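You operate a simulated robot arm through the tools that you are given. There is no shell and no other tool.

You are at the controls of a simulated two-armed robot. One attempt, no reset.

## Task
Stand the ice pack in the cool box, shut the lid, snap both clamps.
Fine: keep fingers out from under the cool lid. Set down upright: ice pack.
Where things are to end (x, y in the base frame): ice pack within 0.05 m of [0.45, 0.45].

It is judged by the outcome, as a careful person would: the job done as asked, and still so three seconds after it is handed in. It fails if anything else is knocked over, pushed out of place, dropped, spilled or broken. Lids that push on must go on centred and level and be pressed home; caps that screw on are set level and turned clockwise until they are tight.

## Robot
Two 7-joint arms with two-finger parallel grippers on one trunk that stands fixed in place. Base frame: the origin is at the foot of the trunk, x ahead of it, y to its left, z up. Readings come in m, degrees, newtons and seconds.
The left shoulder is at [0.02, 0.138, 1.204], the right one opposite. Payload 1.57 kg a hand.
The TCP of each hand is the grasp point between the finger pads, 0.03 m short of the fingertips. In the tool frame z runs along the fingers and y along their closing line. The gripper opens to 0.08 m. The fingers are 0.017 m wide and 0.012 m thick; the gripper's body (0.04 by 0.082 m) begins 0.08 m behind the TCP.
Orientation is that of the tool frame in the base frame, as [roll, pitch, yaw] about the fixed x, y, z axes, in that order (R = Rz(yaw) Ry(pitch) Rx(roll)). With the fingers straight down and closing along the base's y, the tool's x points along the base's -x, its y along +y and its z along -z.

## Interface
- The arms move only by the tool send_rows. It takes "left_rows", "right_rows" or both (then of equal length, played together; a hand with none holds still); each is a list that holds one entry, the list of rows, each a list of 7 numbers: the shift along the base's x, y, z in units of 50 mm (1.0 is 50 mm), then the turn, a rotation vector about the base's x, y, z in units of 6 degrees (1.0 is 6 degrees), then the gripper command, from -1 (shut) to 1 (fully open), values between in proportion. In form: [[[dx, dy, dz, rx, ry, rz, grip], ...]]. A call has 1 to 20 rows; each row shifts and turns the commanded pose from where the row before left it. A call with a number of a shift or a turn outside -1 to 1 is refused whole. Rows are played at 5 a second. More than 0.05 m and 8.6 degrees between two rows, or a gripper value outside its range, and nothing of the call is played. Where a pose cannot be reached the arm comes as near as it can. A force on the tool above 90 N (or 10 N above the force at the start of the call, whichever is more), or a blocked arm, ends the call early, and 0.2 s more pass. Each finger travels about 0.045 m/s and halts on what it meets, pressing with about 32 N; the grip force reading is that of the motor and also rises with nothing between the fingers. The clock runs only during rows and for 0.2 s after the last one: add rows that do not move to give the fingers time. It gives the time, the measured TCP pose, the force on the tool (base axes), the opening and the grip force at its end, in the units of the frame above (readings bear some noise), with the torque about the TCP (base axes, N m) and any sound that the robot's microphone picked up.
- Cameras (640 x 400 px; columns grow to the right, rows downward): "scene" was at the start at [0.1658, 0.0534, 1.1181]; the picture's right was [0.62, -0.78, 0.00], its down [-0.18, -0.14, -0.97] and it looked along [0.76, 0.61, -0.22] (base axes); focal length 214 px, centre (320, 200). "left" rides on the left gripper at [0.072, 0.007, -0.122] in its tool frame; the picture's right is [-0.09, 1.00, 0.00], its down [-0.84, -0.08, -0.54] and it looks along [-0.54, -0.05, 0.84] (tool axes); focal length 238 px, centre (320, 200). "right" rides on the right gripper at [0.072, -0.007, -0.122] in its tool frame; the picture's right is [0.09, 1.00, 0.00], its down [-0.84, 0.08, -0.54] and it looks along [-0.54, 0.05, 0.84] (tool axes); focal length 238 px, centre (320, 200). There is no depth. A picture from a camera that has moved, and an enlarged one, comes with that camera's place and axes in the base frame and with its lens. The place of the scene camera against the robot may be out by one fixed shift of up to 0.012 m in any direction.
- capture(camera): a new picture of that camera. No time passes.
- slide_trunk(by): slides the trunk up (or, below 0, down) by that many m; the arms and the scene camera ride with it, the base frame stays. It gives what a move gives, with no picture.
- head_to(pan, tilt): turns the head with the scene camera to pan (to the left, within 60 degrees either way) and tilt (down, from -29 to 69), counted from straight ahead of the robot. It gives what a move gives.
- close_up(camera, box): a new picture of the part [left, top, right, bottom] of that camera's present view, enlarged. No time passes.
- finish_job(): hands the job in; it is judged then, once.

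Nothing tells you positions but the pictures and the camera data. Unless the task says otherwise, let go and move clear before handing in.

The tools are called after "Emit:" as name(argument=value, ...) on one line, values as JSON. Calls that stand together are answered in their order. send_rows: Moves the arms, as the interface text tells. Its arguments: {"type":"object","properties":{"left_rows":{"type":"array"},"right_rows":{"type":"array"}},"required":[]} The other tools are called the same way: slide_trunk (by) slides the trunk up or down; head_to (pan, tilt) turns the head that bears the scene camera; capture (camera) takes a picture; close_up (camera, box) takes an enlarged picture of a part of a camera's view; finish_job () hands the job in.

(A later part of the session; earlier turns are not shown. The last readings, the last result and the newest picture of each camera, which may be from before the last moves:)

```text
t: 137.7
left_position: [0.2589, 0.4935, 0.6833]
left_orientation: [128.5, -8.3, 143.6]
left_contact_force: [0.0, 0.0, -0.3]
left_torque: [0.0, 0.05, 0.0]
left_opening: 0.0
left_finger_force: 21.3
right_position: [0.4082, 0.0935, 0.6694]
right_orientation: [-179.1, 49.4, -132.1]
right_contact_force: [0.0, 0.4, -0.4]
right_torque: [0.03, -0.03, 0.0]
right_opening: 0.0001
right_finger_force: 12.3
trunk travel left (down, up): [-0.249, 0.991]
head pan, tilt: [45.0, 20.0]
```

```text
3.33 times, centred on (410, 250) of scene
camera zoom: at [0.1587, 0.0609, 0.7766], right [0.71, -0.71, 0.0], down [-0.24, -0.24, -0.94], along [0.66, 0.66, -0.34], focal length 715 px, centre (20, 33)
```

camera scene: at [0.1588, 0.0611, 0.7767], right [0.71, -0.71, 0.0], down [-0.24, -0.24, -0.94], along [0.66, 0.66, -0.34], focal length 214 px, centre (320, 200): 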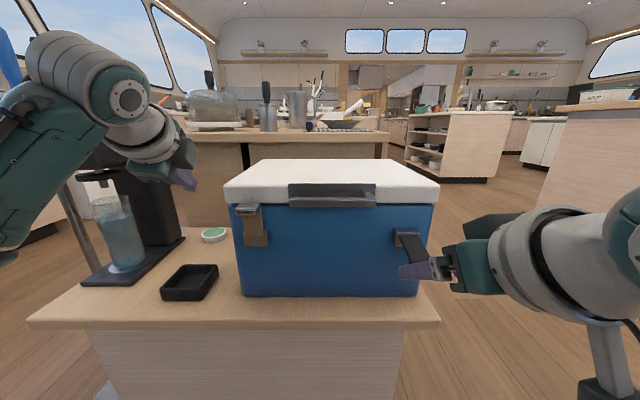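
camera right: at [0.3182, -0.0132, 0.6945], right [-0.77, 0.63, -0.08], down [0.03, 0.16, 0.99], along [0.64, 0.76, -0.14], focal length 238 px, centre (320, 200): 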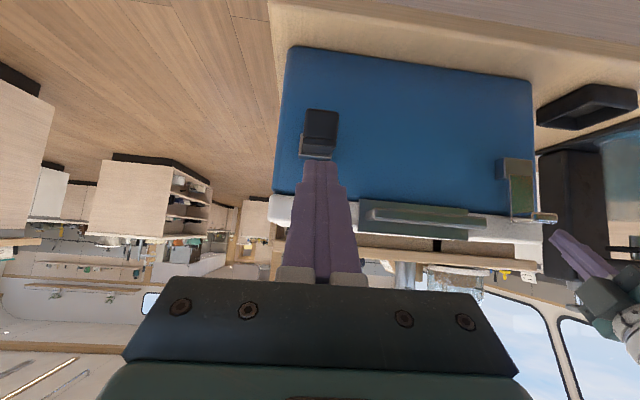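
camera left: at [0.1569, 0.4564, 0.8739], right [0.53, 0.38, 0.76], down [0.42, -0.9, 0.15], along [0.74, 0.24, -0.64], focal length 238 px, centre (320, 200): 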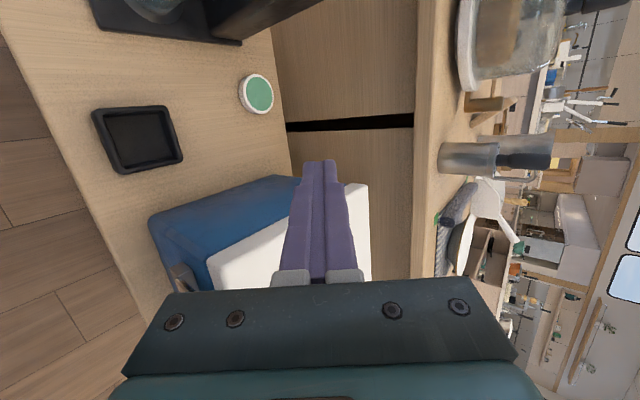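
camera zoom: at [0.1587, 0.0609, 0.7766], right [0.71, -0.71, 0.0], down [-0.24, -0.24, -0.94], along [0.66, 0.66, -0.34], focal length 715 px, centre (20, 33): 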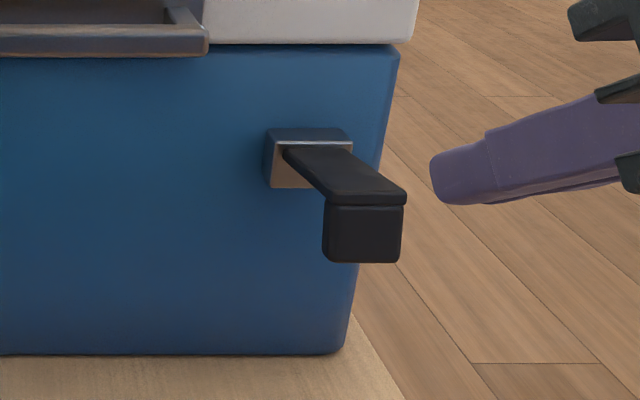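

Emit:
close_up(camera="right", box=[260, 80, 380, 180])

```text
4.00 times, centred on (320, 130) of right
camera zoom: at [0.3182, -0.0132, 0.6945], right [-0.77, 0.63, -0.08], down [0.03, 0.16, 0.99], along [0.64, 0.76, -0.14], focal length 953 px, centre (320, 480)
```

zoom: 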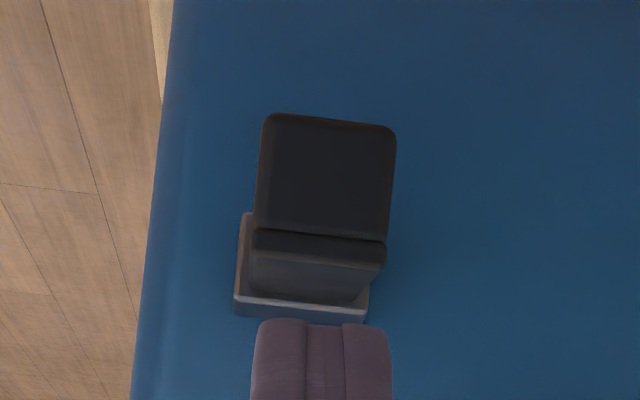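

The lever is now slightly raised, its lip's lower edge at about (n 0.428, z 0.578). I bring the closed right fingertips below the lip.

Emit:
send_rows(right_rows=[[[0, 0, -0.5, 0, 0, 0, -1], [0, 0, -0.5, 0, 0, 0, -1], [0, 0, -0.5, 0, 0, 0, -1], [0, 0, -0.55, 0, 0, 0, -1], [0.26, 0.26, 0, 0, 0, 0, -1], [0.26, 0.26, 0, 0, 0, 0, -1], [0.26, 0.26, 0, 0, 0, 0, -1], [0, 0, 0, 0, 0, 0, -1]]])

Emit:
capture(camera="right")

Emit:
close_up(camera="scene", box=[340, 190, 480, 310])

```text
t: 139.5
left_position: [0.2578, 0.4947, 0.6835]
left_orientation: [128.6, -8.3, 143.6]
left_contact_force: [0.2, 0.1, -0.2]
left_torque: [-0.02, 0.0, 0.01]
left_opening: 0.0
left_finger_force: 21.1
right_position: [0.4447, 0.132, 0.566]
right_orientation: [-178.9, 49.3, -131.9]
right_contact_force: [0.4, 0.1, 0.5]
right_torque: [-0.01, 0.04, -0.01]
right_opening: 0.0
right_finger_force: 20.9
trunk travel left (down, up): [-0.249, 0.991]
head pan, tilt: [45.0, 20.0]
```

```text
taken
camera right: at [0.3556, 0.025, 0.5914], right [-0.77, 0.63, -0.08], down [0.03, 0.16, 0.99], along [0.64, 0.76, -0.14], focal length 238 px, centre (320, 200)
```

right: 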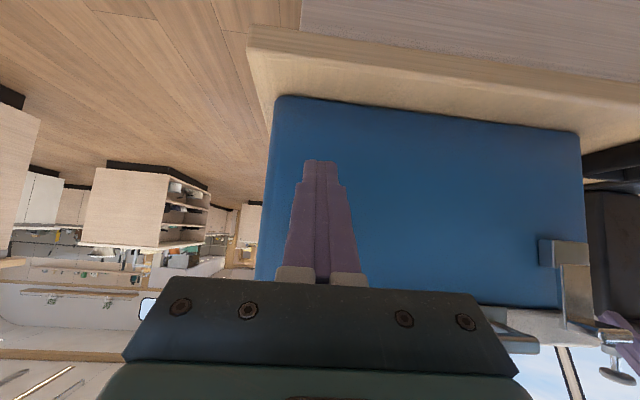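

```text
3.33 times, centred on (410, 250) of scene
camera zoom: at [0.1586, 0.0608, 0.7766], right [0.71, -0.71, 0.0], down [-0.24, -0.24, -0.94], along [0.66, 0.66, -0.34], focal length 715 px, centre (20, 33)
```

zoom: 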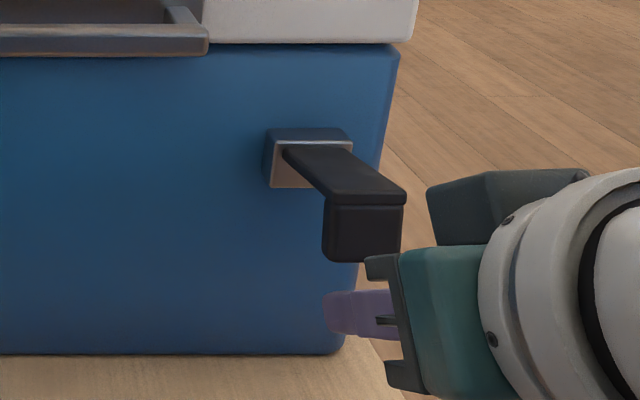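

Fingertips are under the lip. I lift along its arc.

Emit:
send_rows(right_rows=[[[0.045, 0.045, 0.27, 0, 0, 0, -1], [-0.015, -0.015, 0.184, 0, 0, 0, -1], [-0.01, -0.01, 0.17, 0, 0, 0, -1], [0, 0, 0, 0, 0, 0, -1]]])

Emit:
close_up(camera="scene", box=[340, 190, 480, 310])

Emit:
capture(camera="right")

```text
t: 140.5
left_position: [0.2584, 0.4946, 0.6841]
left_orientation: [128.5, -8.2, 143.7]
left_contact_force: [0.9, -0.2, 0.4]
left_torque: [0.03, -0.04, -0.02]
left_opening: 0.0
left_finger_force: 21.3
right_position: [0.4473, 0.1326, 0.5998]
right_orientation: [-178.9, 49.3, -131.9]
right_contact_force: [0.2, -0.7, -0.5]
right_torque: [0.0, -0.01, 0.01]
right_opening: 0.0002
right_finger_force: 20.9
trunk travel left (down, up): [-0.249, 0.991]
head pan, tilt: [45.0, 20.0]
```

```text
3.33 times, centred on (410, 250) of scene
camera zoom: at [0.1587, 0.0609, 0.7766], right [0.71, -0.71, 0.0], down [-0.24, -0.24, -0.94], along [0.66, 0.66, -0.34], focal length 715 px, centre (20, 33)
```

zoom: 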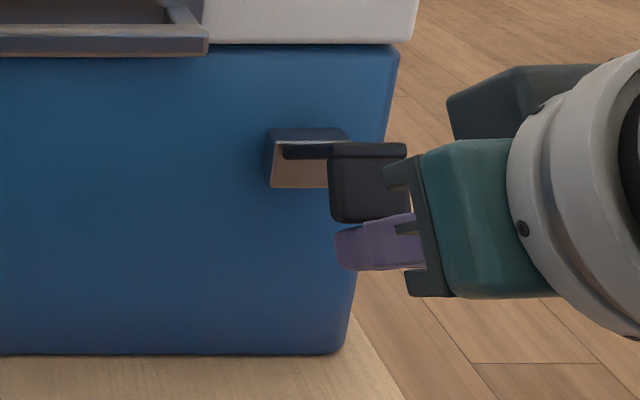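

```text
taken
camera right: at [0.3571, 0.0254, 0.6244], right [-0.77, 0.63, -0.08], down [0.03, 0.16, 0.99], along [0.64, 0.76, -0.14], focal length 238 px, centre (320, 200)
```

right: 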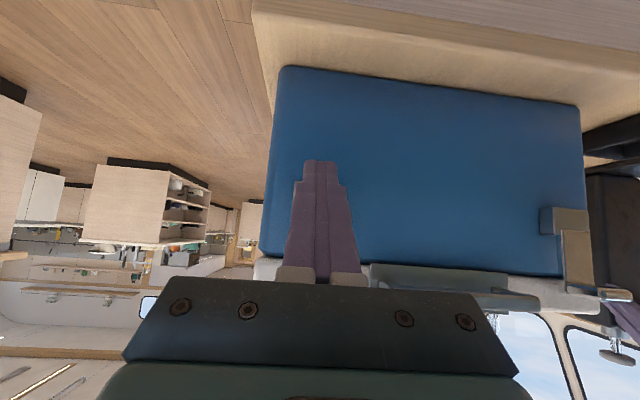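

Works well. I continue upward and inward.

Emit:
send_rows(right_rows=[[[0, 0, 0.246, 0, 0, 0, -1], [0.05, 0.05, 0.19, 0, 0, 0, -1], [0.064, 0.064, 0.17, 0, 0, 0, -1], [0, 0, 0, 0, 0, 0, -1]]])

Emit:
close_up(camera="scene", box=[340, 190, 480, 310])

```text
t: 141.5
left_position: [0.2599, 0.493, 0.6835]
left_orientation: [128.6, -8.3, 143.6]
left_contact_force: [0.7, -0.1, -0.3]
left_torque: [0.01, -0.03, 0.0]
left_opening: 0.0
left_finger_force: 21.6
right_position: [0.4514, 0.136, 0.6296]
right_orientation: [-178.9, 49.4, -131.9]
right_contact_force: [1.1, 0.3, 0.9]
right_torque: [0.0, 0.02, 0.0]
right_opening: 0.0
right_finger_force: 21.1
trunk travel left (down, up): [-0.249, 0.991]
head pan, tilt: [45.0, 20.0]
```

```text
3.33 times, centred on (410, 250) of scene
camera zoom: at [0.1587, 0.061, 0.7767], right [0.71, -0.71, 0.0], down [-0.24, -0.24, -0.94], along [0.66, 0.66, -0.34], focal length 715 px, centre (20, 33)
```

zoom: 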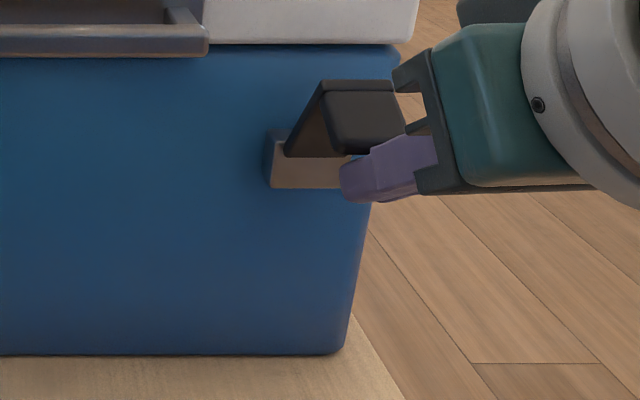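

Emit:
send_rows(right_rows=[[[0.102, 0.102, 0.232, 0, 0, 0, -1], [0.107, 0.107, 0.152, 0, 0, 0, -1], [0, 0, 0, 0, 0, 0, -1]]])

Emit:
close_up(camera="scene", box=[340, 190, 480, 310])

```text
t: 142.3
left_position: [0.2593, 0.4961, 0.6848]
left_orientation: [128.7, -8.3, 143.6]
left_contact_force: [0.6, 0.5, 0.0]
left_torque: [-0.05, 0.03, 0.02]
left_opening: 0.0001
left_finger_force: 20.9
right_position: [0.461, 0.1463, 0.6491]
right_orientation: [-179.0, 49.3, -132.0]
right_contact_force: [0.0, -0.4, 0.4]
right_torque: [0.03, -0.03, -0.01]
right_opening: 0.0
right_finger_force: 21.0
trunk travel left (down, up): [-0.249, 0.991]
head pan, tilt: [45.0, 20.0]
```

```text
3.33 times, centred on (410, 250) of scene
camera zoom: at [0.1586, 0.0609, 0.7766], right [0.71, -0.71, 0.0], down [-0.24, -0.24, -0.94], along [0.66, 0.66, -0.34], focal length 715 px, centre (20, 33)
```

zoom: 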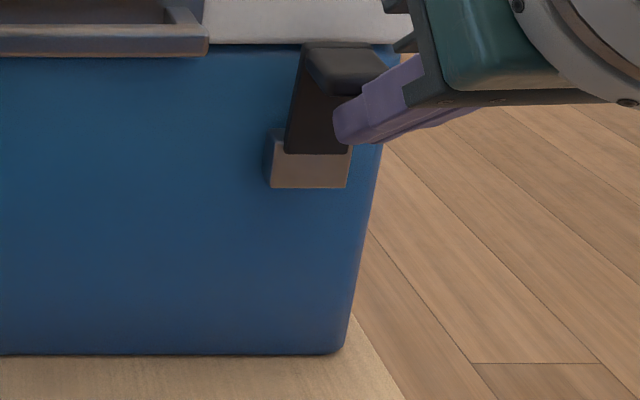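

Almost upright. I push inward step by step, watching for the snap.

Emit:
send_rows(right_rows=[[[0.12, 0.12, 0.1, 0, 0, 0, -1], [0, 0, 0, 0, 0, 0, -1]]])

Emit:
send_rows(right_rows=[[[0.1, 0.1, 0.04, 0, 0, 0, -1], [0, 0, 0, 0, 0, 0, -1]]])

Emit:
close_up(camera="scene", box=[340, 190, 480, 310])

```text
t: 142.9
left_position: [0.2583, 0.4948, 0.6829]
left_orientation: [128.6, -8.5, 143.6]
left_contact_force: [-0.4, -0.9, 0.1]
left_torque: [0.01, -0.03, 0.03]
left_opening: 0.0
left_finger_force: 20.9
right_position: [0.4675, 0.1528, 0.6515]
right_orientation: [-179.0, 49.0, -132.0]
right_contact_force: [-1.4, -1.8, -4.4]
right_torque: [-0.08, 0.07, 0.04]
right_opening: 0.0
right_finger_force: 20.5
trunk travel left (down, up): [-0.249, 0.991]
head pan, tilt: [45.0, 20.0]
```

```text
t: 143.5
left_position: [0.2555, 0.4902, 0.681]
left_orientation: [128.8, -8.5, 143.7]
left_contact_force: [-0.2, -1.3, 0.8]
left_torque: [0.01, -0.01, 0.05]
left_opening: 0.0002
left_finger_force: 21.7
right_position: [0.47, 0.1544, 0.6515]
right_orientation: [-179.0, 48.6, -132.1]
right_contact_force: [-9.1, -10.9, -11.5]
right_torque: [-0.13, 0.13, -0.05]
right_opening: 0.0
right_finger_force: 21.5
trunk travel left (down, up): [-0.249, 0.991]
head pan, tilt: [45.0, 20.0]
```

```text
3.33 times, centred on (410, 250) of scene
camera zoom: at [0.155, 0.0574, 0.7757], right [0.71, -0.71, 0.0], down [-0.24, -0.24, -0.94], along [0.66, 0.66, -0.35], focal length 715 px, centre (20, 33)
```

zoom: 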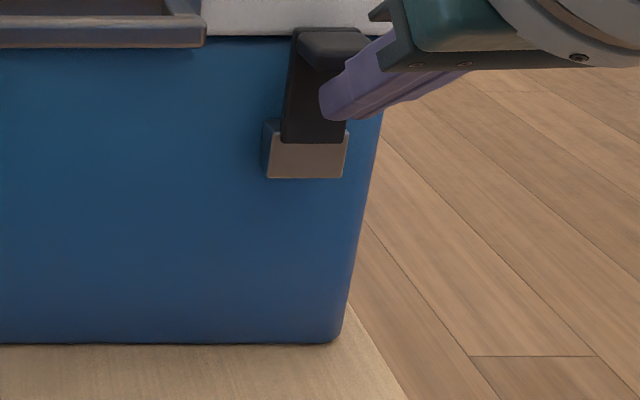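

Emit:
send_rows(right_rows=[[[0.12, 0.12, 0.03, 0, 0, 0, -1], [0, 0, 0, 0, 0, 0, -1]]])

Emit:
send_rows(right_rows=[[[0.12, 0.12, 0.03, 0, 0, 0, -1], [0, 0, 0, 0, 0, 0, -1]]])

Emit:
close_up(camera="scene", box=[340, 190, 480, 310])

```text
t: 144.1
left_position: [0.2531, 0.4884, 0.6793]
left_orientation: [129.0, -8.4, 143.5]
left_contact_force: [-1.4, -0.3, -0.5]
left_torque: [-0.04, 0.01, 0.01]
left_opening: 0.0002
left_finger_force: 21.4
right_position: [0.4706, 0.1575, 0.6495]
right_orientation: [-179.1, 48.1, -132.1]
right_contact_force: [-17.2, -18.9, -16.6]
right_torque: [-0.07, 0.15, -0.05]
right_opening: 0.0001
right_finger_force: 21.4
trunk travel left (down, up): [-0.249, 0.991]
head pan, tilt: [45.0, 20.0]
```

```text
t: 144.7
left_position: [0.2493, 0.4852, 0.6778]
left_orientation: [129.3, -8.4, 143.4]
left_contact_force: [-0.2, -0.2, 0.1]
left_torque: [0.0, 0.0, 0.03]
left_opening: 0.0
left_finger_force: 21.4
right_position: [0.4717, 0.1591, 0.6464]
right_orientation: [-179.4, 47.6, -132.4]
right_contact_force: [-24.4, -27.1, -19.5]
right_torque: [0.06, 0.0, -0.11]
right_opening: 0.0
right_finger_force: 21.2
trunk travel left (down, up): [-0.249, 0.991]
head pan, tilt: [45.0, 20.0]
```

```text
3.33 times, centred on (410, 250) of scene
camera zoom: at [0.1497, 0.0526, 0.7748], right [0.71, -0.71, 0.0], down [-0.25, -0.25, -0.94], along [0.66, 0.66, -0.35], focal length 715 px, centre (20, 33)
```

zoom: 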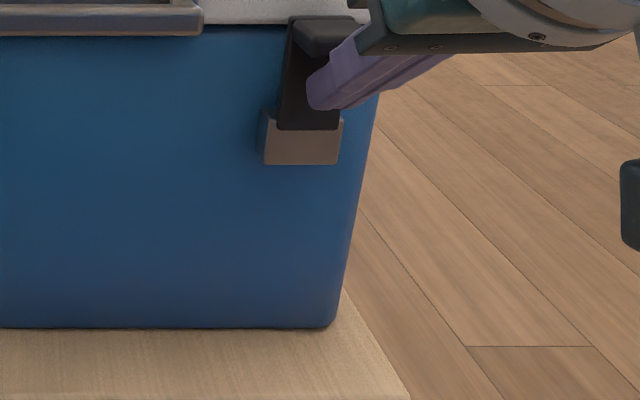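

The right lever is up against its stop at about 40 N. I release gently and compare both levers.

Emit:
send_rows(right_rows=[[[-0.25, -0.25, -0.05, 0, 0, 0, -1], [-0.3, -0.3, -0.1, 0, 0, 0, -1], [-0.4, -0.4, -0.1, 0, 0, 0, -1], [-0.4, -0.4, 0.1, 0, 0, 0, -1], [-0.3, -0.3, 0.2, 0, 0, 0, -1], [0, 0, 0, 0, 0, 0, -1]]])

Emit:
close_up(camera="scene", box=[210, 150, 450, 310])

Emit:
close_up(camera="right", box=[240, 60, 420, 200])

```text
t: 146.1
left_position: [0.2592, 0.4945, 0.683]
left_orientation: [128.5, -8.3, 143.7]
left_contact_force: [0.3, 0.0, 0.9]
left_torque: [-0.03, -0.02, -0.01]
left_opening: 0.0
left_finger_force: 21.2
right_position: [0.4023, 0.0904, 0.6612]
right_orientation: [-179.0, 49.2, -132.0]
right_contact_force: [-0.6, 0.7, -0.4]
right_torque: [-0.01, -0.03, -0.02]
right_opening: 0.0001
right_finger_force: 21.1
trunk travel left (down, up): [-0.249, 0.991]
head pan, tilt: [45.0, 20.0]
```

```text
2.50 times, centred on (330, 230) of scene
camera zoom: at [0.1588, 0.0611, 0.7767], right [0.71, -0.71, 0.0], down [-0.24, -0.24, -0.94], along [0.66, 0.66, -0.34], focal length 536 px, centre (295, 125)
```

zoom: 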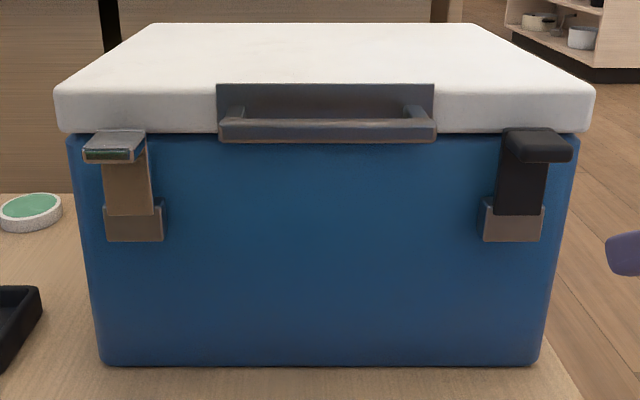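

```text
2.86 times, centred on (330, 130) of right
camera zoom: at [0.314, -0.0168, 0.687], right [-0.77, 0.63, -0.08], down [0.03, 0.16, 0.99], along [0.64, 0.76, -0.14], focal length 681 px, centre (291, 400)
```

zoom: 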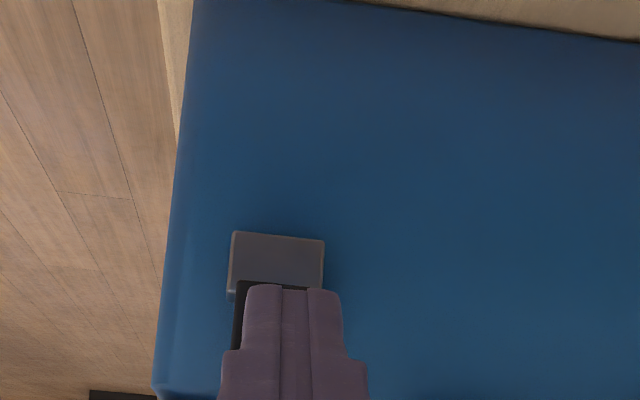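

Both levers now stand upright, alike. To make sure they are really home, I'll press the lid firmly with the left hand while pushing the levers once more. First I raise the trunk slightly and bring the left hand over the lid.

Emit:
slide_trunk(by=0.05)

Emit:
send_rows(left_rows=[[[0, 0, 0.2, -0.4, 0.4, 0, -1], [0, 0, 0.2, -0.4, 0.4, 0, -1], [0.3, -0.1, 0.1, -0.4, 0.4, 0, -1], [0.4, -0.3, 0, -0.4, 0.4, 0, -1], [0.5, -0.4, 0, -0.4, 0.4, 0, -1], [0.5, -0.4, 0, -0.4, 0.4, 0, -1], [0.5, -0.4, 0, 0, 0, 0, -1], [0, 0, 0, 0, 0, 0, -1]]])

Emit:
capture(camera="left")

Emit:
capture(camera="scene")

```text
t: 147.0
left_position: [0.2593, 0.4946, 0.7335]
left_orientation: [128.6, -8.3, 143.6]
left_contact_force: [-0.5, -0.4, -0.2]
left_torque: [0.02, -0.02, 0.02]
left_opening: 0.0001
left_finger_force: 20.8
right_position: [0.4045, 0.0891, 0.7109]
right_orientation: [-178.9, 49.3, -131.9]
right_contact_force: [0.0, 0.3, -0.4]
right_torque: [0.0, 0.01, -0.01]
right_opening: 0.0001
right_finger_force: 21.1
trunk travel left (down, up): [-0.299, 0.941]
head pan, tilt: [45.0, 20.0]
```

```text
t: 148.8
left_position: [0.3695, 0.4146, 0.7561]
left_orientation: [149.2, -10.8, 140.2]
left_contact_force: [0.3, -0.3, -0.8]
left_torque: [0.0, 0.01, 0.02]
left_opening: 0.0
left_finger_force: 21.3
right_position: [0.4015, 0.0901, 0.711]
right_orientation: [-179.0, 49.3, -132.0]
right_contact_force: [-0.1, 0.0, 0.0]
right_torque: [0.01, 0.01, 0.0]
right_opening: 0.0001
right_finger_force: 21.2
trunk travel left (down, up): [-0.299, 0.941]
head pan, tilt: [45.0, 20.0]
```

```text
taken
camera left: at [0.2927, 0.4034, 0.8752], right [0.69, 0.54, 0.49], down [0.47, -0.84, 0.26], along [0.55, 0.05, -0.83], focal length 238 px, centre (320, 200)
```

left: 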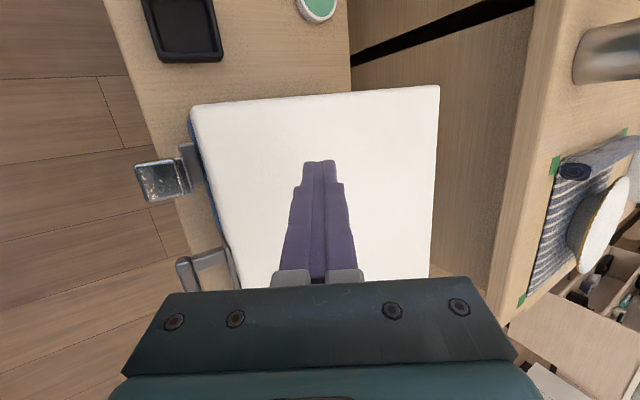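

```text
taken
camera scene: at [0.1585, 0.0613, 0.8266], right [0.71, -0.71, 0.0], down [-0.24, -0.24, -0.94], along [0.66, 0.66, -0.34], focal length 214 px, centre (320, 200)
```

scene: 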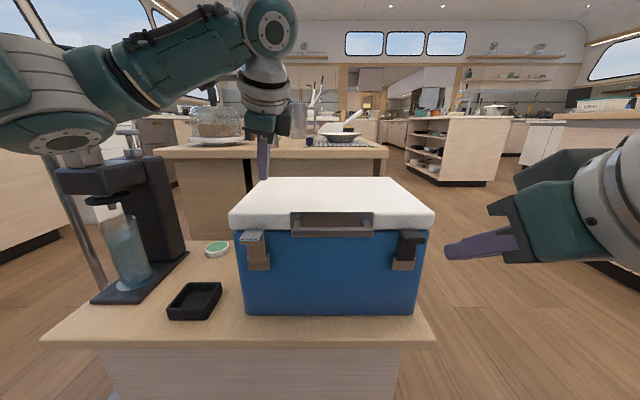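

The left hand is over the front part of the lid. I press down.

Emit:
send_rows(left_rows=[[[0, 0, -0.35, 0, 0, 0, -1], [0, 0, -0.35, 0, 0, 0, -1], [0, 0, -0.1, 0, 0, 0, -1], [0, 0, 0, 0, 0, 0, -1]]])

Emit:
send_rows(left_rows=[[[0, 0, -0.12, 0, 0, 0, -1], [0, 0, -0.12, 0, 0, 0, -1], [0, 0, 0, 0, 0, 0, -1]]])

```text
t: 149.8
left_position: [0.3678, 0.4154, 0.7185]
left_orientation: [149.2, -10.8, 140.2]
left_contact_force: [-0.7, 0.1, 0.4]
left_torque: [0.01, 0.02, 0.01]
left_opening: 0.0002
left_finger_force: 21.0
right_position: [0.4041, 0.0907, 0.7129]
right_orientation: [-178.9, 49.3, -132.0]
right_contact_force: [-0.3, -0.4, -0.3]
right_torque: [0.02, 0.03, -0.03]
right_opening: 0.0
right_finger_force: 21.3
trunk travel left (down, up): [-0.299, 0.941]
head pan, tilt: [45.0, 20.0]
```

```text
t: 150.4
left_position: [0.3683, 0.4155, 0.7156]
left_orientation: [148.2, -10.1, 140.4]
left_contact_force: [-18.1, -12.4, 30.7]
left_torque: [-0.3, 0.36, 0.0]
left_opening: 0.0
left_finger_force: 20.9
right_position: [0.4017, 0.0889, 0.7115]
right_orientation: [-179.0, 49.2, -132.1]
right_contact_force: [0.1, -0.1, 0.8]
right_torque: [-0.02, -0.03, 0.01]
right_opening: 0.0
right_finger_force: 21.3
trunk travel left (down, up): [-0.299, 0.941]
head pan, tilt: [45.0, 20.0]
stopped in row 2 (left hand): the force on the tool passed its limit at 103 N (the readings are from after the stop); the commanded pose is now the measured one
```

The lid is solidly home (the contact is hard). Now, with the left hand holding it down, I bring the right fingers in front of the right lever's tab.

Emit:
send_rows(right_rows=[[[0.3, 0.3, -0.3, -0.52, 0.52, 0, -1], [0.3, 0.3, -0.3, -0.52, 0.52, 0, -1], [0.35, 0.35, -0.35, -0.52, 0.52, 0, -1], [0, 0, 0, 0, 0, 0, -1]]])

Emit:
close_up(camera="scene", box=[340, 180, 480, 300])

Emit:
capture(camera="right")

```text
t: 151.4
left_position: [0.3702, 0.4165, 0.7167]
left_orientation: [148.0, -10.0, 140.4]
left_contact_force: [-21.4, -16.4, 50.1]
left_torque: [-0.34, 0.32, -0.02]
left_opening: 0.0001
left_finger_force: 22.0
right_position: [0.4478, 0.1359, 0.6631]
right_orientation: [-179.9, 36.2, -132.5]
right_contact_force: [-0.2, 0.3, 0.8]
right_torque: [0.0, 0.04, -0.02]
right_opening: 0.0001
right_finger_force: 21.2
trunk travel left (down, up): [-0.299, 0.941]
head pan, tilt: [45.0, 20.0]
```

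```text
3.33 times, centred on (410, 240) of scene
camera zoom: at [0.1573, 0.061, 0.8266], right [0.71, -0.71, 0.0], down [-0.24, -0.24, -0.94], along [0.66, 0.66, -0.34], focal length 715 px, centre (20, 67)
```

zoom: 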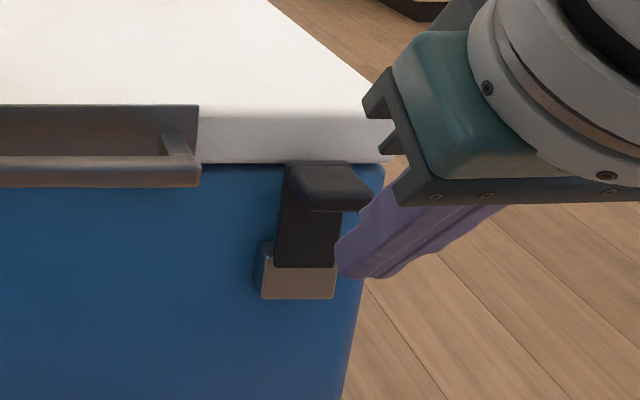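

```text
taken
camera right: at [0.366, 0.0367, 0.7203], right [-0.78, 0.62, -0.06], down [0.18, 0.32, 0.93], along [0.59, 0.72, -0.36], focal length 238 px, centre (320, 200)
```

right: 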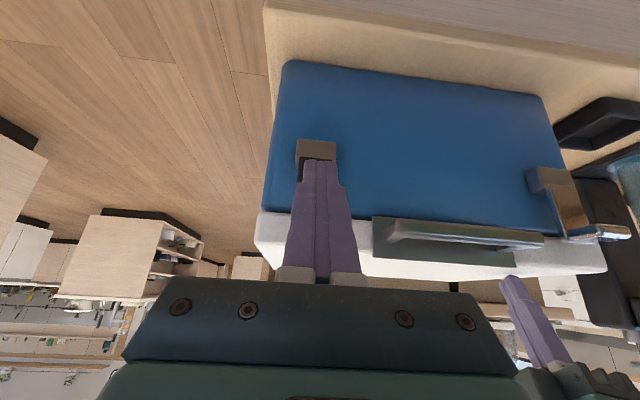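

In position below and in front of the tab. I push inward, increasing the force in steps.

Emit:
send_rows(right_rows=[[[0.2, 0.2, 0, 0, 0, 0, -1], [0.2, 0.2, 0, 0, 0, 0, -1], [0.15, 0.15, 0, 0, 0, 0, -1], [0, 0, 0, 0, 0, 0, -1]]])

Emit:
send_rows(right_rows=[[[0.15, 0.15, 0, 0, 0, 0, -1], [0.15, 0.15, 0, 0, 0, 0, -1], [0, 0, 0, 0, 0, 0, -1]]])

Emit:
close_up(camera="scene", box=[340, 180, 480, 300])

```text
t: 152.4
left_position: [0.3708, 0.4156, 0.7154]
left_orientation: [148.0, -10.0, 140.4]
left_contact_force: [-7.2, -7.2, 41.0]
left_torque: [-0.06, 0.01, -0.04]
left_opening: 0.0
left_finger_force: 21.3
right_position: [0.4621, 0.1528, 0.6621]
right_orientation: [-179.9, 35.9, -132.7]
right_contact_force: [-8.6, -4.3, -4.5]
right_torque: [-0.12, 0.13, 0.04]
right_opening: 0.0
right_finger_force: 21.2
right hand out of reach, approached as far as the arm can: row 2, 3
trunk travel left (down, up): [-0.299, 0.941]
head pan, tilt: [45.0, 20.0]
```

```text
t: 153.2
left_position: [0.3716, 0.4168, 0.716]
left_orientation: [148.1, -10.1, 140.5]
left_contact_force: [-1.1, -2.6, 34.3]
left_torque: [0.07, -0.17, 0.02]
left_opening: 0.0
left_finger_force: 20.8
right_position: [0.4637, 0.1524, 0.6614]
right_orientation: [-179.9, 35.9, -132.7]
right_contact_force: [-11.5, -7.2, -5.9]
right_torque: [-0.14, 0.22, 0.06]
right_opening: 0.0
right_finger_force: 21.8
right hand out of reach, approached as far as the arm can: row 1, 2
trunk travel left (down, up): [-0.299, 0.941]
head pan, tilt: [45.0, 20.0]
```

```text
3.33 times, centred on (410, 240) of scene
camera zoom: at [0.1577, 0.0615, 0.8265], right [0.71, -0.71, 0.0], down [-0.24, -0.24, -0.94], along [0.66, 0.66, -0.34], focal length 715 px, centre (20, 67)
```

zoom: 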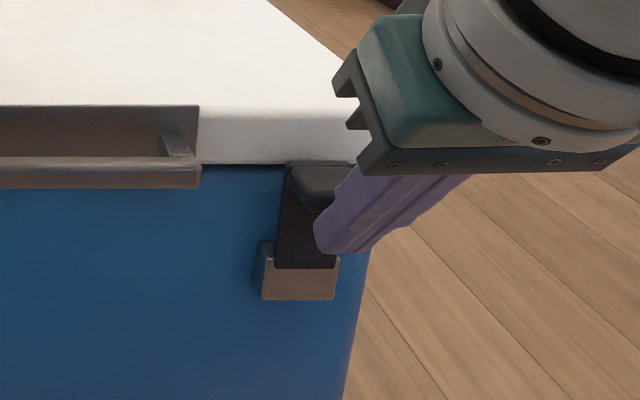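

The right arm is at full stretch; I tilt the hand more so it can push further.

Emit:
send_rows(right_rows=[[[-0.1, -0.1, 0, 0.6, -0.6, 0, -1], [0, 0, 0, 0.6, -0.6, 0, -1], [0.15, 0.15, -0.05, 0, 0, 0, -1], [0, 0, 0, 0, 0, 0, -1]]])

Emit:
send_rows(right_rows=[[[0.15, 0.15, 0, 0, 0, 0, -1], [0.15, 0.15, 0, 0, 0, 0, -1], [0, 0, 0, 0, 0, 0, -1]]])

```text
t: 154.2
left_position: [0.3704, 0.4157, 0.7164]
left_orientation: [148.0, -10.0, 140.6]
left_contact_force: [6.5, 6.0, 31.3]
left_torque: [0.33, -0.4, 0.02]
left_opening: 0.0
left_finger_force: 21.1
right_position: [0.4647, 0.1521, 0.6569]
right_orientation: [-179.3, 45.4, -132.3]
right_contact_force: [-12.0, -16.5, -17.3]
right_torque: [-0.31, 0.33, -0.06]
right_opening: 0.0
right_finger_force: 21.5
trunk travel left (down, up): [-0.299, 0.941]
head pan, tilt: [45.0, 20.0]
```

```text
t: 155.0
left_position: [0.3677, 0.4142, 0.717]
left_orientation: [147.6, -9.8, 140.7]
left_contact_force: [14.5, 9.2, 36.8]
left_torque: [0.54, -0.75, -0.01]
left_opening: 0.0
left_finger_force: 21.0
right_position: [0.4723, 0.1588, 0.6464]
right_orientation: [-179.9, 43.7, -133.0]
right_contact_force: [-17.2, -17.1, -47.0]
right_torque: [0.08, 0.05, -0.03]
right_opening: 0.0002
right_finger_force: 21.4
trunk travel left (down, up): [-0.299, 0.941]
head pan, tilt: [45.0, 20.0]
```

There is about 2.5 Nm on the lever and it does not go further, so it is at its end stop. I release and look at the right lever horizontally from the front with the right wrist camera to judge its angle.

Emit:
send_rows(right_rows=[[[-0.2, -0.2, -0.15, 0, 0, 0, -1], [-0.3, -0.3, -0.1, 0, 0, 0, -1], [-0.4, -0.4, 0, 0, 0, 0, -1], [-0.2, -0.6, 0, 0, 0, 0, -1], [0.1, -0.7, 0, 0, 0, 0, -1], [0, 0, 0, 0, 0, 0, -1]]])

Emit:
capture(camera="right")

```text
t: 156.4
left_position: [0.3696, 0.4165, 0.7157]
left_orientation: [148.2, -10.0, 140.3]
left_contact_force: [-23.6, -19.1, 52.3]
left_torque: [-0.36, 0.44, -0.04]
left_opening: 0.0001
left_finger_force: 21.3
right_position: [0.4307, 0.059, 0.6451]
right_orientation: [-179.3, 46.2, -132.3]
right_contact_force: [0.7, -0.5, -1.0]
right_torque: [0.01, 0.01, 0.02]
right_opening: 0.0
right_finger_force: 21.2
trunk travel left (down, up): [-0.299, 0.941]
head pan, tilt: [45.0, 20.0]
```

```text
taken
camera right: at [0.3428, -0.0472, 0.6785], right [-0.77, 0.63, -0.08], down [0.06, 0.2, 0.98], along [0.63, 0.75, -0.19], focal length 238 px, centre (320, 200)
```

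right: 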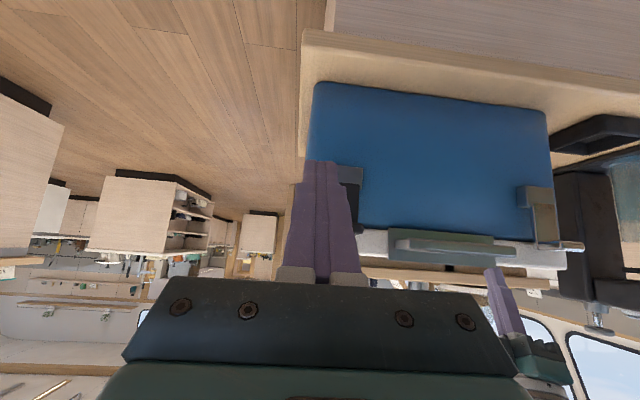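

Emit:
close_up(camera="right", box=[480, 160, 620, 270])

Emit:
send_rows(right_rows=[[[0.25, -0.35, 0, 0, 0, 0, -1], [0.25, -0.35, 0, 0, 0, 0, -1], [0, 0, 0, 0, 0, 0, -1]]])

Emit:
close_up(camera="right", box=[320, 120, 480, 260])

```text
3.64 times, centred on (550, 215) of right
camera zoom: at [0.3428, -0.0472, 0.6785], right [-0.77, 0.63, -0.08], down [0.06, 0.2, 0.98], along [0.63, 0.75, -0.19], focal length 867 px, centre (-516, 146)
```

zoom: 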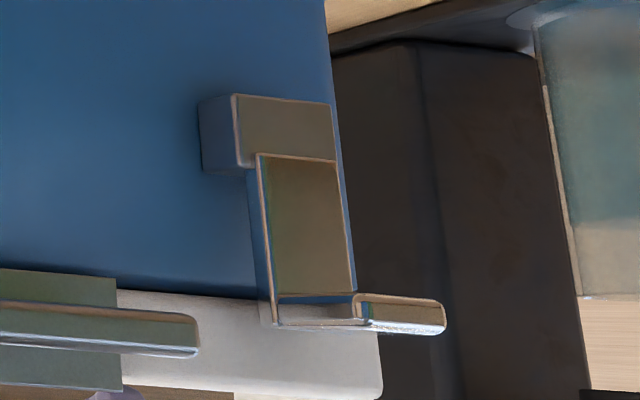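

```text
t: 157.2
left_position: [0.3696, 0.4163, 0.7161]
left_orientation: [148.1, -10.0, 140.3]
left_contact_force: [-19.9, -15.7, 48.0]
left_torque: [-0.27, 0.34, 0.02]
left_opening: 0.0
left_finger_force: 21.7
right_position: [0.4562, 0.0261, 0.6456]
right_orientation: [-179.2, 46.2, -132.2]
right_contact_force: [-0.2, 0.4, 0.7]
right_torque: [0.02, 0.02, 0.01]
right_opening: 0.0
right_finger_force: 21.5
trunk travel left (down, up): [-0.299, 0.941]
head pan, tilt: [45.0, 20.0]
```

```text
2.86 times, centred on (400, 190) of right
camera zoom: at [0.3677, -0.08, 0.6787], right [-0.77, 0.63, -0.08], down [0.06, 0.2, 0.98], along [0.63, 0.75, -0.19], focal length 681 px, centre (91, 229)
```

zoom: 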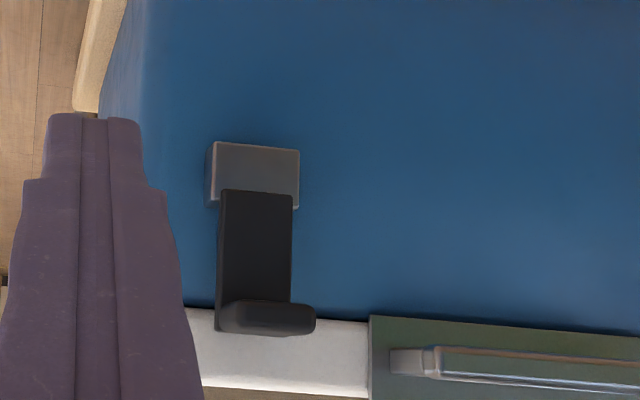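

The levers overlap the lid by about a centimetre and the tabs are nearly level (about 87° up). To be sure they are fully home, I'll push the left one again more squarely, while watching it with the right camera.

Emit:
send_rows(left_rows=[[[0, 0, 0.3, 0, 0, 0, -1], [0, 0, 0.5, 0, 0, 0, -1], [-0.4, -0.4, 0.2, -0.36, -0.43, -0.28, -1], [-0.5, -0.5, 0, -0.36, -0.43, -0.28, -1], [-0.5, -0.5, 0, -0.36, -0.43, -0.28, -1], [-0.5, -0.5, 0, 0, 0, 0, -1], [-0.5, -0.5, 0, 0, 0, 0, -1], [-0.2, -0.2, -0.3, 0, 0, 0, -1], [0, 0, -0.5, 0, 0, 0, -1], [0, 0, -0.5, 0, 0, 0, -1], [0, 0, 0, 0, 0, 0, -1]]])

Emit:
capture(camera="left")

Emit:
capture(camera="right")

```text
t: 159.6
left_position: [0.2903, 0.2924, 0.7044]
left_orientation: [147.8, 0.0, 135.3]
left_contact_force: [0.3, -0.4, -0.2]
left_torque: [-0.04, 0.01, 0.01]
left_opening: 0.0
left_finger_force: 21.6
left hand out of reach, approached as far as the arm can: row 6, 7, 8
right_position: [0.4579, 0.0253, 0.6464]
right_orientation: [-179.0, 46.3, -132.2]
right_contact_force: [0.1, -0.3, 0.3]
right_torque: [0.0, 0.02, 0.05]
right_opening: 0.0002
right_finger_force: 20.9
trunk travel left (down, up): [-0.299, 0.941]
head pan, tilt: [45.0, 20.0]
```

```text
taken
camera left: at [0.1972, 0.3006, 0.8104], right [0.66, 0.53, 0.53], down [0.35, -0.84, 0.42], along [0.67, -0.09, -0.74], focal length 238 px, centre (320, 200)
```

left: 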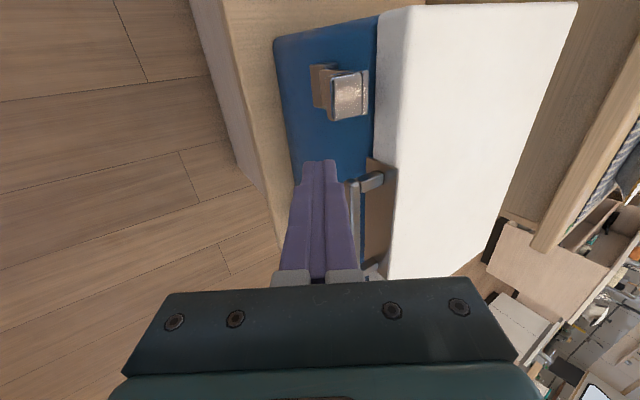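

```text
taken
camera right: at [0.369, -0.0799, 0.6792], right [-0.77, 0.63, -0.08], down [0.06, 0.2, 0.98], along [0.63, 0.75, -0.19], focal length 238 px, centre (320, 200)
```

right: 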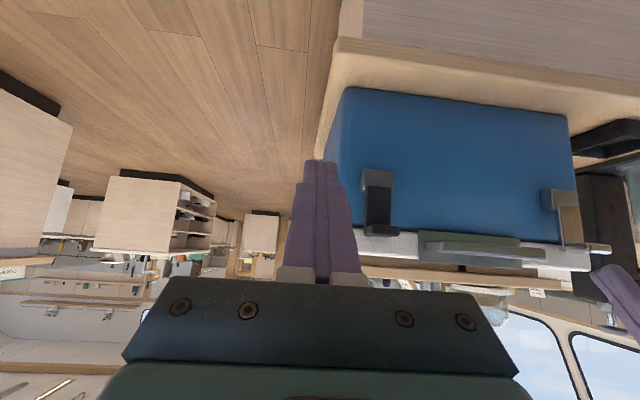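

On reflection, the levers moved almost freely mid-way (≈1 N), yet the left one resisted a 16 N downward push on its tab — so it is latched. I'll do the same light check on the right one.

Emit:
send_rows(right_rows=[[[0, 0, 0.5, 0, 0, 0, -1], [0, 0, 0.5, 0, 0, 0, -1], [0, 0, 0.5, 0, 0, 0, -1], [0.05, 0.6, 0, 0, 0, 0, -1], [0.05, 0.6, 0, 0, 0, 0, -1], [0.05, 0.6, 0, 0, 0, 0, -1], [0.07, 0.5, 0, 0, 0, 0, -1], [0.07, 0.4, 0, 0, 0, 0, -1], [0, 0, 0, 0, 0, 0, -1]]])

Emit:
close_up(camera="scene", box=[340, 170, 480, 290])

Emit:
capture(camera="right")

```text
t: 161.6
left_position: [0.2907, 0.2914, 0.7029]
left_orientation: [147.9, 0.0, 135.3]
left_contact_force: [-0.5, -0.1, -0.5]
left_torque: [0.0, -0.04, -0.01]
left_opening: 0.0002
left_finger_force: 21.9
right_position: [0.4703, 0.1615, 0.724]
right_orientation: [-179.2, 46.4, -132.1]
right_contact_force: [-0.7, 0.0, 0.3]
right_torque: [0.01, 0.02, 0.01]
right_opening: 0.0001
right_finger_force: 21.3
trunk travel left (down, up): [-0.299, 0.941]
head pan, tilt: [45.0, 20.0]
```

```text
3.33 times, centred on (410, 230) of scene
camera zoom: at [0.1588, 0.0608, 0.8266], right [0.71, -0.71, 0.0], down [-0.24, -0.24, -0.94], along [0.66, 0.66, -0.34], focal length 715 px, centre (20, 100)
```

zoom: 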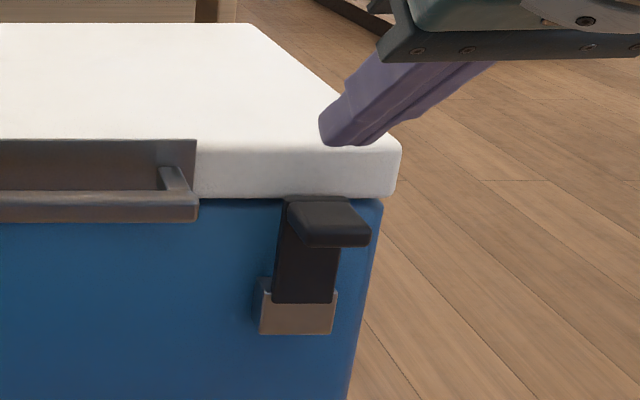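

```text
taken
camera right: at [0.3825, 0.0552, 0.7575], right [-0.77, 0.63, -0.08], down [0.06, 0.2, 0.98], along [0.63, 0.75, -0.19], focal length 238 px, centre (320, 200)
```

right: 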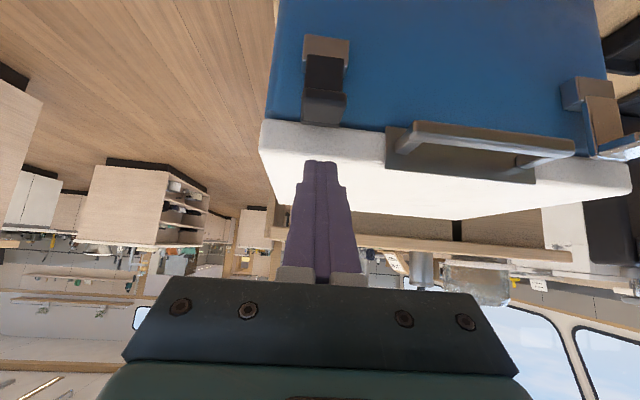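

Emit:
send_rows(right_rows=[[[0, 0, -0.25, 0, 0, 0, -1], [0, 0, -0.25, 0, 0, 0, -1], [0, 0, 0, 0, 0, 0, -1]]])

Emit:
send_rows(right_rows=[[[0, 0, -0.06, 0, 0, 0, -1], [0, 0, -0.06, 0, 0, 0, -1], [0, 0, 0, 0, 0, 0, -1]]])

```text
t: 162.4
left_position: [0.2888, 0.2923, 0.7032]
left_orientation: [147.8, 0.0, 135.3]
left_contact_force: [-0.1, 0.7, 0.0]
left_torque: [0.0, 0.01, 0.05]
left_opening: 0.0001
left_finger_force: 21.1
right_position: [0.4715, 0.1588, 0.6992]
right_orientation: [-179.2, 46.3, -132.1]
right_contact_force: [0.1, 0.0, -0.8]
right_torque: [0.0, 0.0, -0.02]
right_opening: 0.0
right_finger_force: 20.9
trunk travel left (down, up): [-0.299, 0.941]
head pan, tilt: [45.0, 20.0]
```

```text
t: 163.2
left_position: [0.2895, 0.2927, 0.7048]
left_orientation: [147.9, -0.1, 135.3]
left_contact_force: [-0.3, -0.2, -0.8]
left_torque: [0.0, 0.0, 0.02]
left_opening: 0.0
left_finger_force: 21.2
right_position: [0.471, 0.1598, 0.694]
right_orientation: [-179.3, 46.3, -132.1]
right_contact_force: [0.0, 0.4, 0.7]
right_torque: [0.02, 0.01, -0.01]
right_opening: 0.0001
right_finger_force: 21.6
trunk travel left (down, up): [-0.299, 0.941]
head pan, tilt: [45.0, 20.0]
```

Emit:
send_rows(right_rows=[[[0, 0, -0.06, 0, 0, 0, -1], [0, 0, -0.06, 0, 0, 0, -1], [0, 0, 0, 0, 0, 0, -1]]])

Emit:
close_up(camera="scene", box=[340, 170, 480, 290])

```text
t: 164.0
left_position: [0.2906, 0.2909, 0.7043]
left_orientation: [147.9, 0.0, 135.3]
left_contact_force: [0.5, 0.0, 0.0]
left_torque: [0.01, 0.01, -0.02]
left_opening: 0.0
left_finger_force: 21.0
right_position: [0.4719, 0.1602, 0.689]
right_orientation: [-179.2, 46.4, -132.0]
right_contact_force: [-1.1, -2.4, 8.7]
right_torque: [0.02, -0.03, -0.01]
right_opening: 0.0
right_finger_force: 21.3
trunk travel left (down, up): [-0.299, 0.941]
head pan, tilt: [45.0, 20.0]
```

```text
3.33 times, centred on (410, 230) of scene
camera zoom: at [0.1591, 0.0608, 0.8268], right [0.71, -0.71, 0.0], down [-0.24, -0.24, -0.94], along [0.66, 0.66, -0.34], focal length 715 px, centre (20, 100)
```

zoom: 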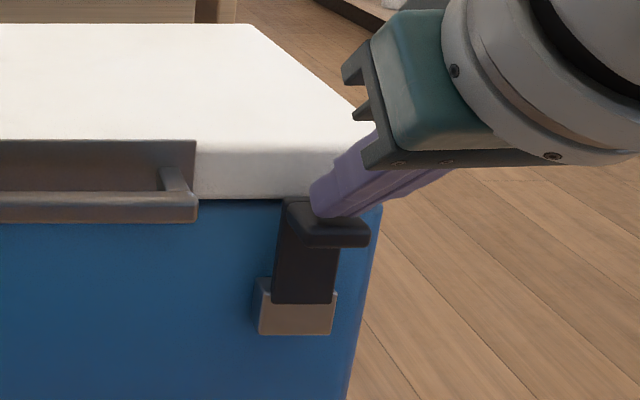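

Emit:
send_rows(right_rows=[[[0, 0, -0.04, 0, 0, 0, -1], [0, 0, 0, 0, 0, 0, -1]]])

Emit:
close_up(camera="scene", box=[340, 170, 480, 290])

```text
t: 164.6
left_position: [0.2912, 0.2919, 0.7044]
left_orientation: [147.9, 0.0, 135.3]
left_contact_force: [0.8, -0.3, 0.5]
left_torque: [-0.01, 0.0, 0.0]
left_opening: 0.0
left_finger_force: 21.2
right_position: [0.4724, 0.1621, 0.6886]
right_orientation: [-179.1, 46.7, -132.0]
right_contact_force: [-9.8, -7.3, 28.8]
right_torque: [0.17, -0.09, 0.05]
right_opening: 0.0
right_finger_force: 21.4
trunk travel left (down, up): [-0.299, 0.941]
head pan, tilt: [45.0, 20.0]
```

```text
3.33 times, centred on (410, 230) of scene
camera zoom: at [0.1593, 0.0604, 0.8271], right [0.71, -0.71, 0.0], down [-0.24, -0.24, -0.94], along [0.66, 0.66, -0.34], focal length 715 px, centre (20, 100)
```

zoom: 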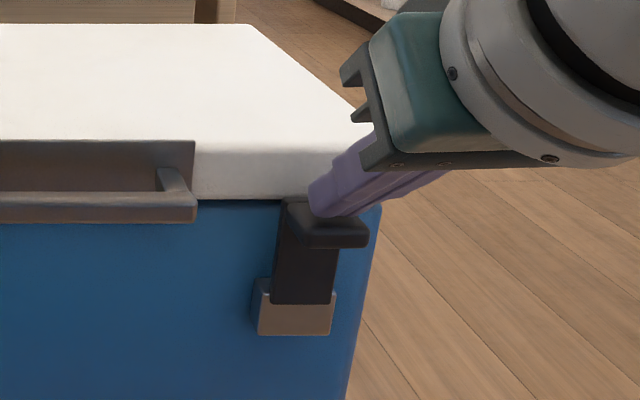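

That push was also leaning inward, so it isn't a clear test. I ease to a light touch and drag outward a few millimetres to see whether the lever follows.

Emit:
send_rows(right_rows=[[[0, 0, 0.03, 0, 0, 0, -1], [-0.08, -0.08, 0, 0, 0, 0, -1], [-0.08, -0.08, 0, 0, 0, 0, -1], [0, 0, 0, 0, 0, 0, -1]]])

Emit:
close_up(camera="scene", box=[340, 170, 480, 290])

```text
t: 165.6
left_position: [0.2893, 0.2931, 0.7048]
left_orientation: [147.9, -0.1, 135.3]
left_contact_force: [0.7, -0.1, 0.4]
left_torque: [0.04, 0.03, 0.03]
left_opening: 0.0
left_finger_force: 21.7
right_position: [0.4641, 0.1499, 0.6852]
right_orientation: [-179.2, 46.0, -132.2]
right_contact_force: [-0.1, 0.0, 0.2]
right_torque: [0.0, 0.01, 0.01]
right_opening: 0.0
right_finger_force: 22.0
trunk travel left (down, up): [-0.299, 0.941]
head pan, tilt: [45.0, 20.0]
```

```text
3.33 times, centred on (410, 230) of scene
camera zoom: at [0.1588, 0.061, 0.8265], right [0.71, -0.71, 0.0], down [-0.24, -0.24, -0.94], along [0.66, 0.66, -0.34], focal length 715 px, centre (20, 100)
```

zoom: 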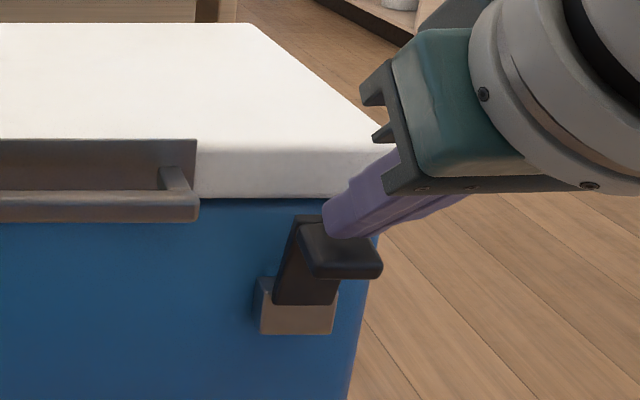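

The lever followed the drag, so the right clamp was only resting upright, not snapped — a firmer push is needed to snap it. I'll put the left hand back on the lid to hold the box, then push the lever much harder.

Emit:
send_rows(left_rows=[[[0, 0, 0.6, 0, 0, 0, -1], [0.2, 0.3, 0.6, 0, 0, 0, -1], [0.4, 0.6, 0, 0, 0, 0, -1], [0.4, 0.6, 0, 0, 0, 0, -1], [0.4, 0.6, 0, 0, 0, 0, -1], [0.2, 0.3, 0, 0, 0, 0, -1], [0, 0, 0, 0, 0, 0, -1]]], right_rows=[[[-0.1, -0.1, 0.4, 0, 0, 0, -1], [-0.4, -0.4, 0.2, 0, 0, 0, -1], [-0.4, -0.4, 0, 0, 0, 0, -1], [-0.2, -0.2, -0.5, 0, 0, 0, -1], [0, 0, -0.5, 0, 0, 0, -1], [0, 0, -0.5, 0, 0, 0, -1], [0, 0, 0, 0, 0, 0, -1]]])

Emit:
capture(camera="scene")

Emit:
capture(camera="right")

```text
t: 167.2
left_position: [0.3718, 0.4136, 0.7657]
left_orientation: [147.9, 0.1, 135.3]
left_contact_force: [0.1, 0.1, 0.0]
left_torque: [0.0, -0.02, -0.01]
left_opening: 0.0003
left_finger_force: 21.7
right_position: [0.4088, 0.0954, 0.6434]
right_orientation: [-179.2, 46.3, -132.1]
right_contact_force: [-0.5, -1.3, -0.3]
right_torque: [-0.03, 0.01, 0.01]
right_opening: 0.0
right_finger_force: 21.2
trunk travel left (down, up): [-0.299, 0.941]
head pan, tilt: [45.0, 20.0]
```

```text
taken
camera scene: at [0.1589, 0.061, 0.8267], right [0.71, -0.71, 0.0], down [-0.24, -0.24, -0.94], along [0.66, 0.66, -0.34], focal length 214 px, centre (320, 200)
```

scene: 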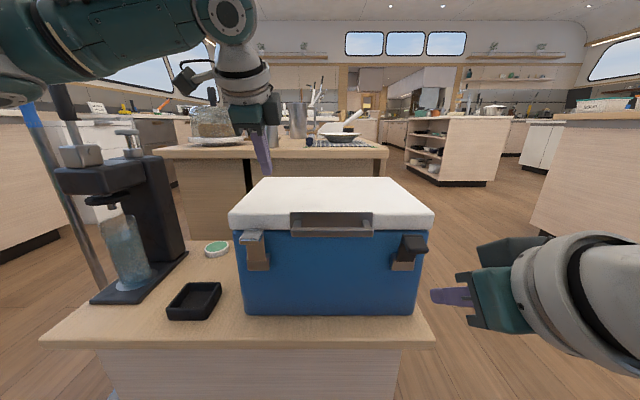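

```text
taken
camera right: at [0.3215, -0.0093, 0.6759], right [-0.77, 0.63, -0.08], down [0.06, 0.2, 0.98], along [0.63, 0.75, -0.19], focal length 238 px, centre (320, 200)
```

right: 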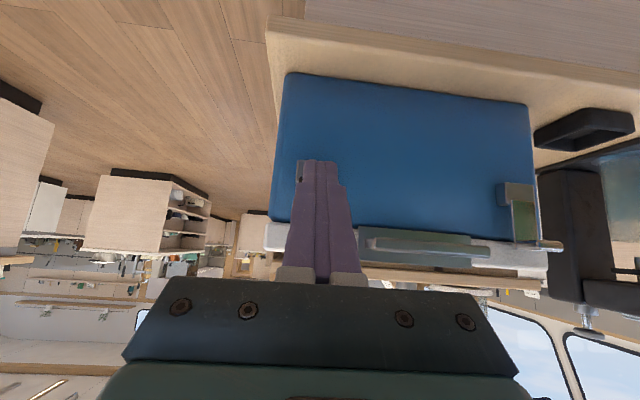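

Emit:
send_rows(left_rows=[[[0, 0, -0.35, 0, 0, 0, -1], [0, 0, -0.35, 0, 0, 0, -1], [0, 0, -0.24, 0, 0, 0, -1], [0, 0, -0.05, 0, 0, 0, -1], [0, 0, 0, 0, 0, 0, -1]]])

```text
t: 168.4
left_position: [0.3734, 0.4125, 0.7163]
left_orientation: [147.8, 0.0, 135.3]
left_contact_force: [-0.7, -0.5, 1.2]
left_torque: [0.02, 0.0, 0.05]
left_opening: 0.0
left_finger_force: 21.3
right_position: [0.4098, 0.0965, 0.6447]
right_orientation: [-179.3, 46.2, -132.1]
right_contact_force: [-0.4, 0.3, -0.1]
right_torque: [0.01, 0.02, 0.02]
right_opening: 0.0
right_finger_force: 21.3
trunk travel left (down, up): [-0.299, 0.941]
head pan, tilt: [45.0, 20.0]
```

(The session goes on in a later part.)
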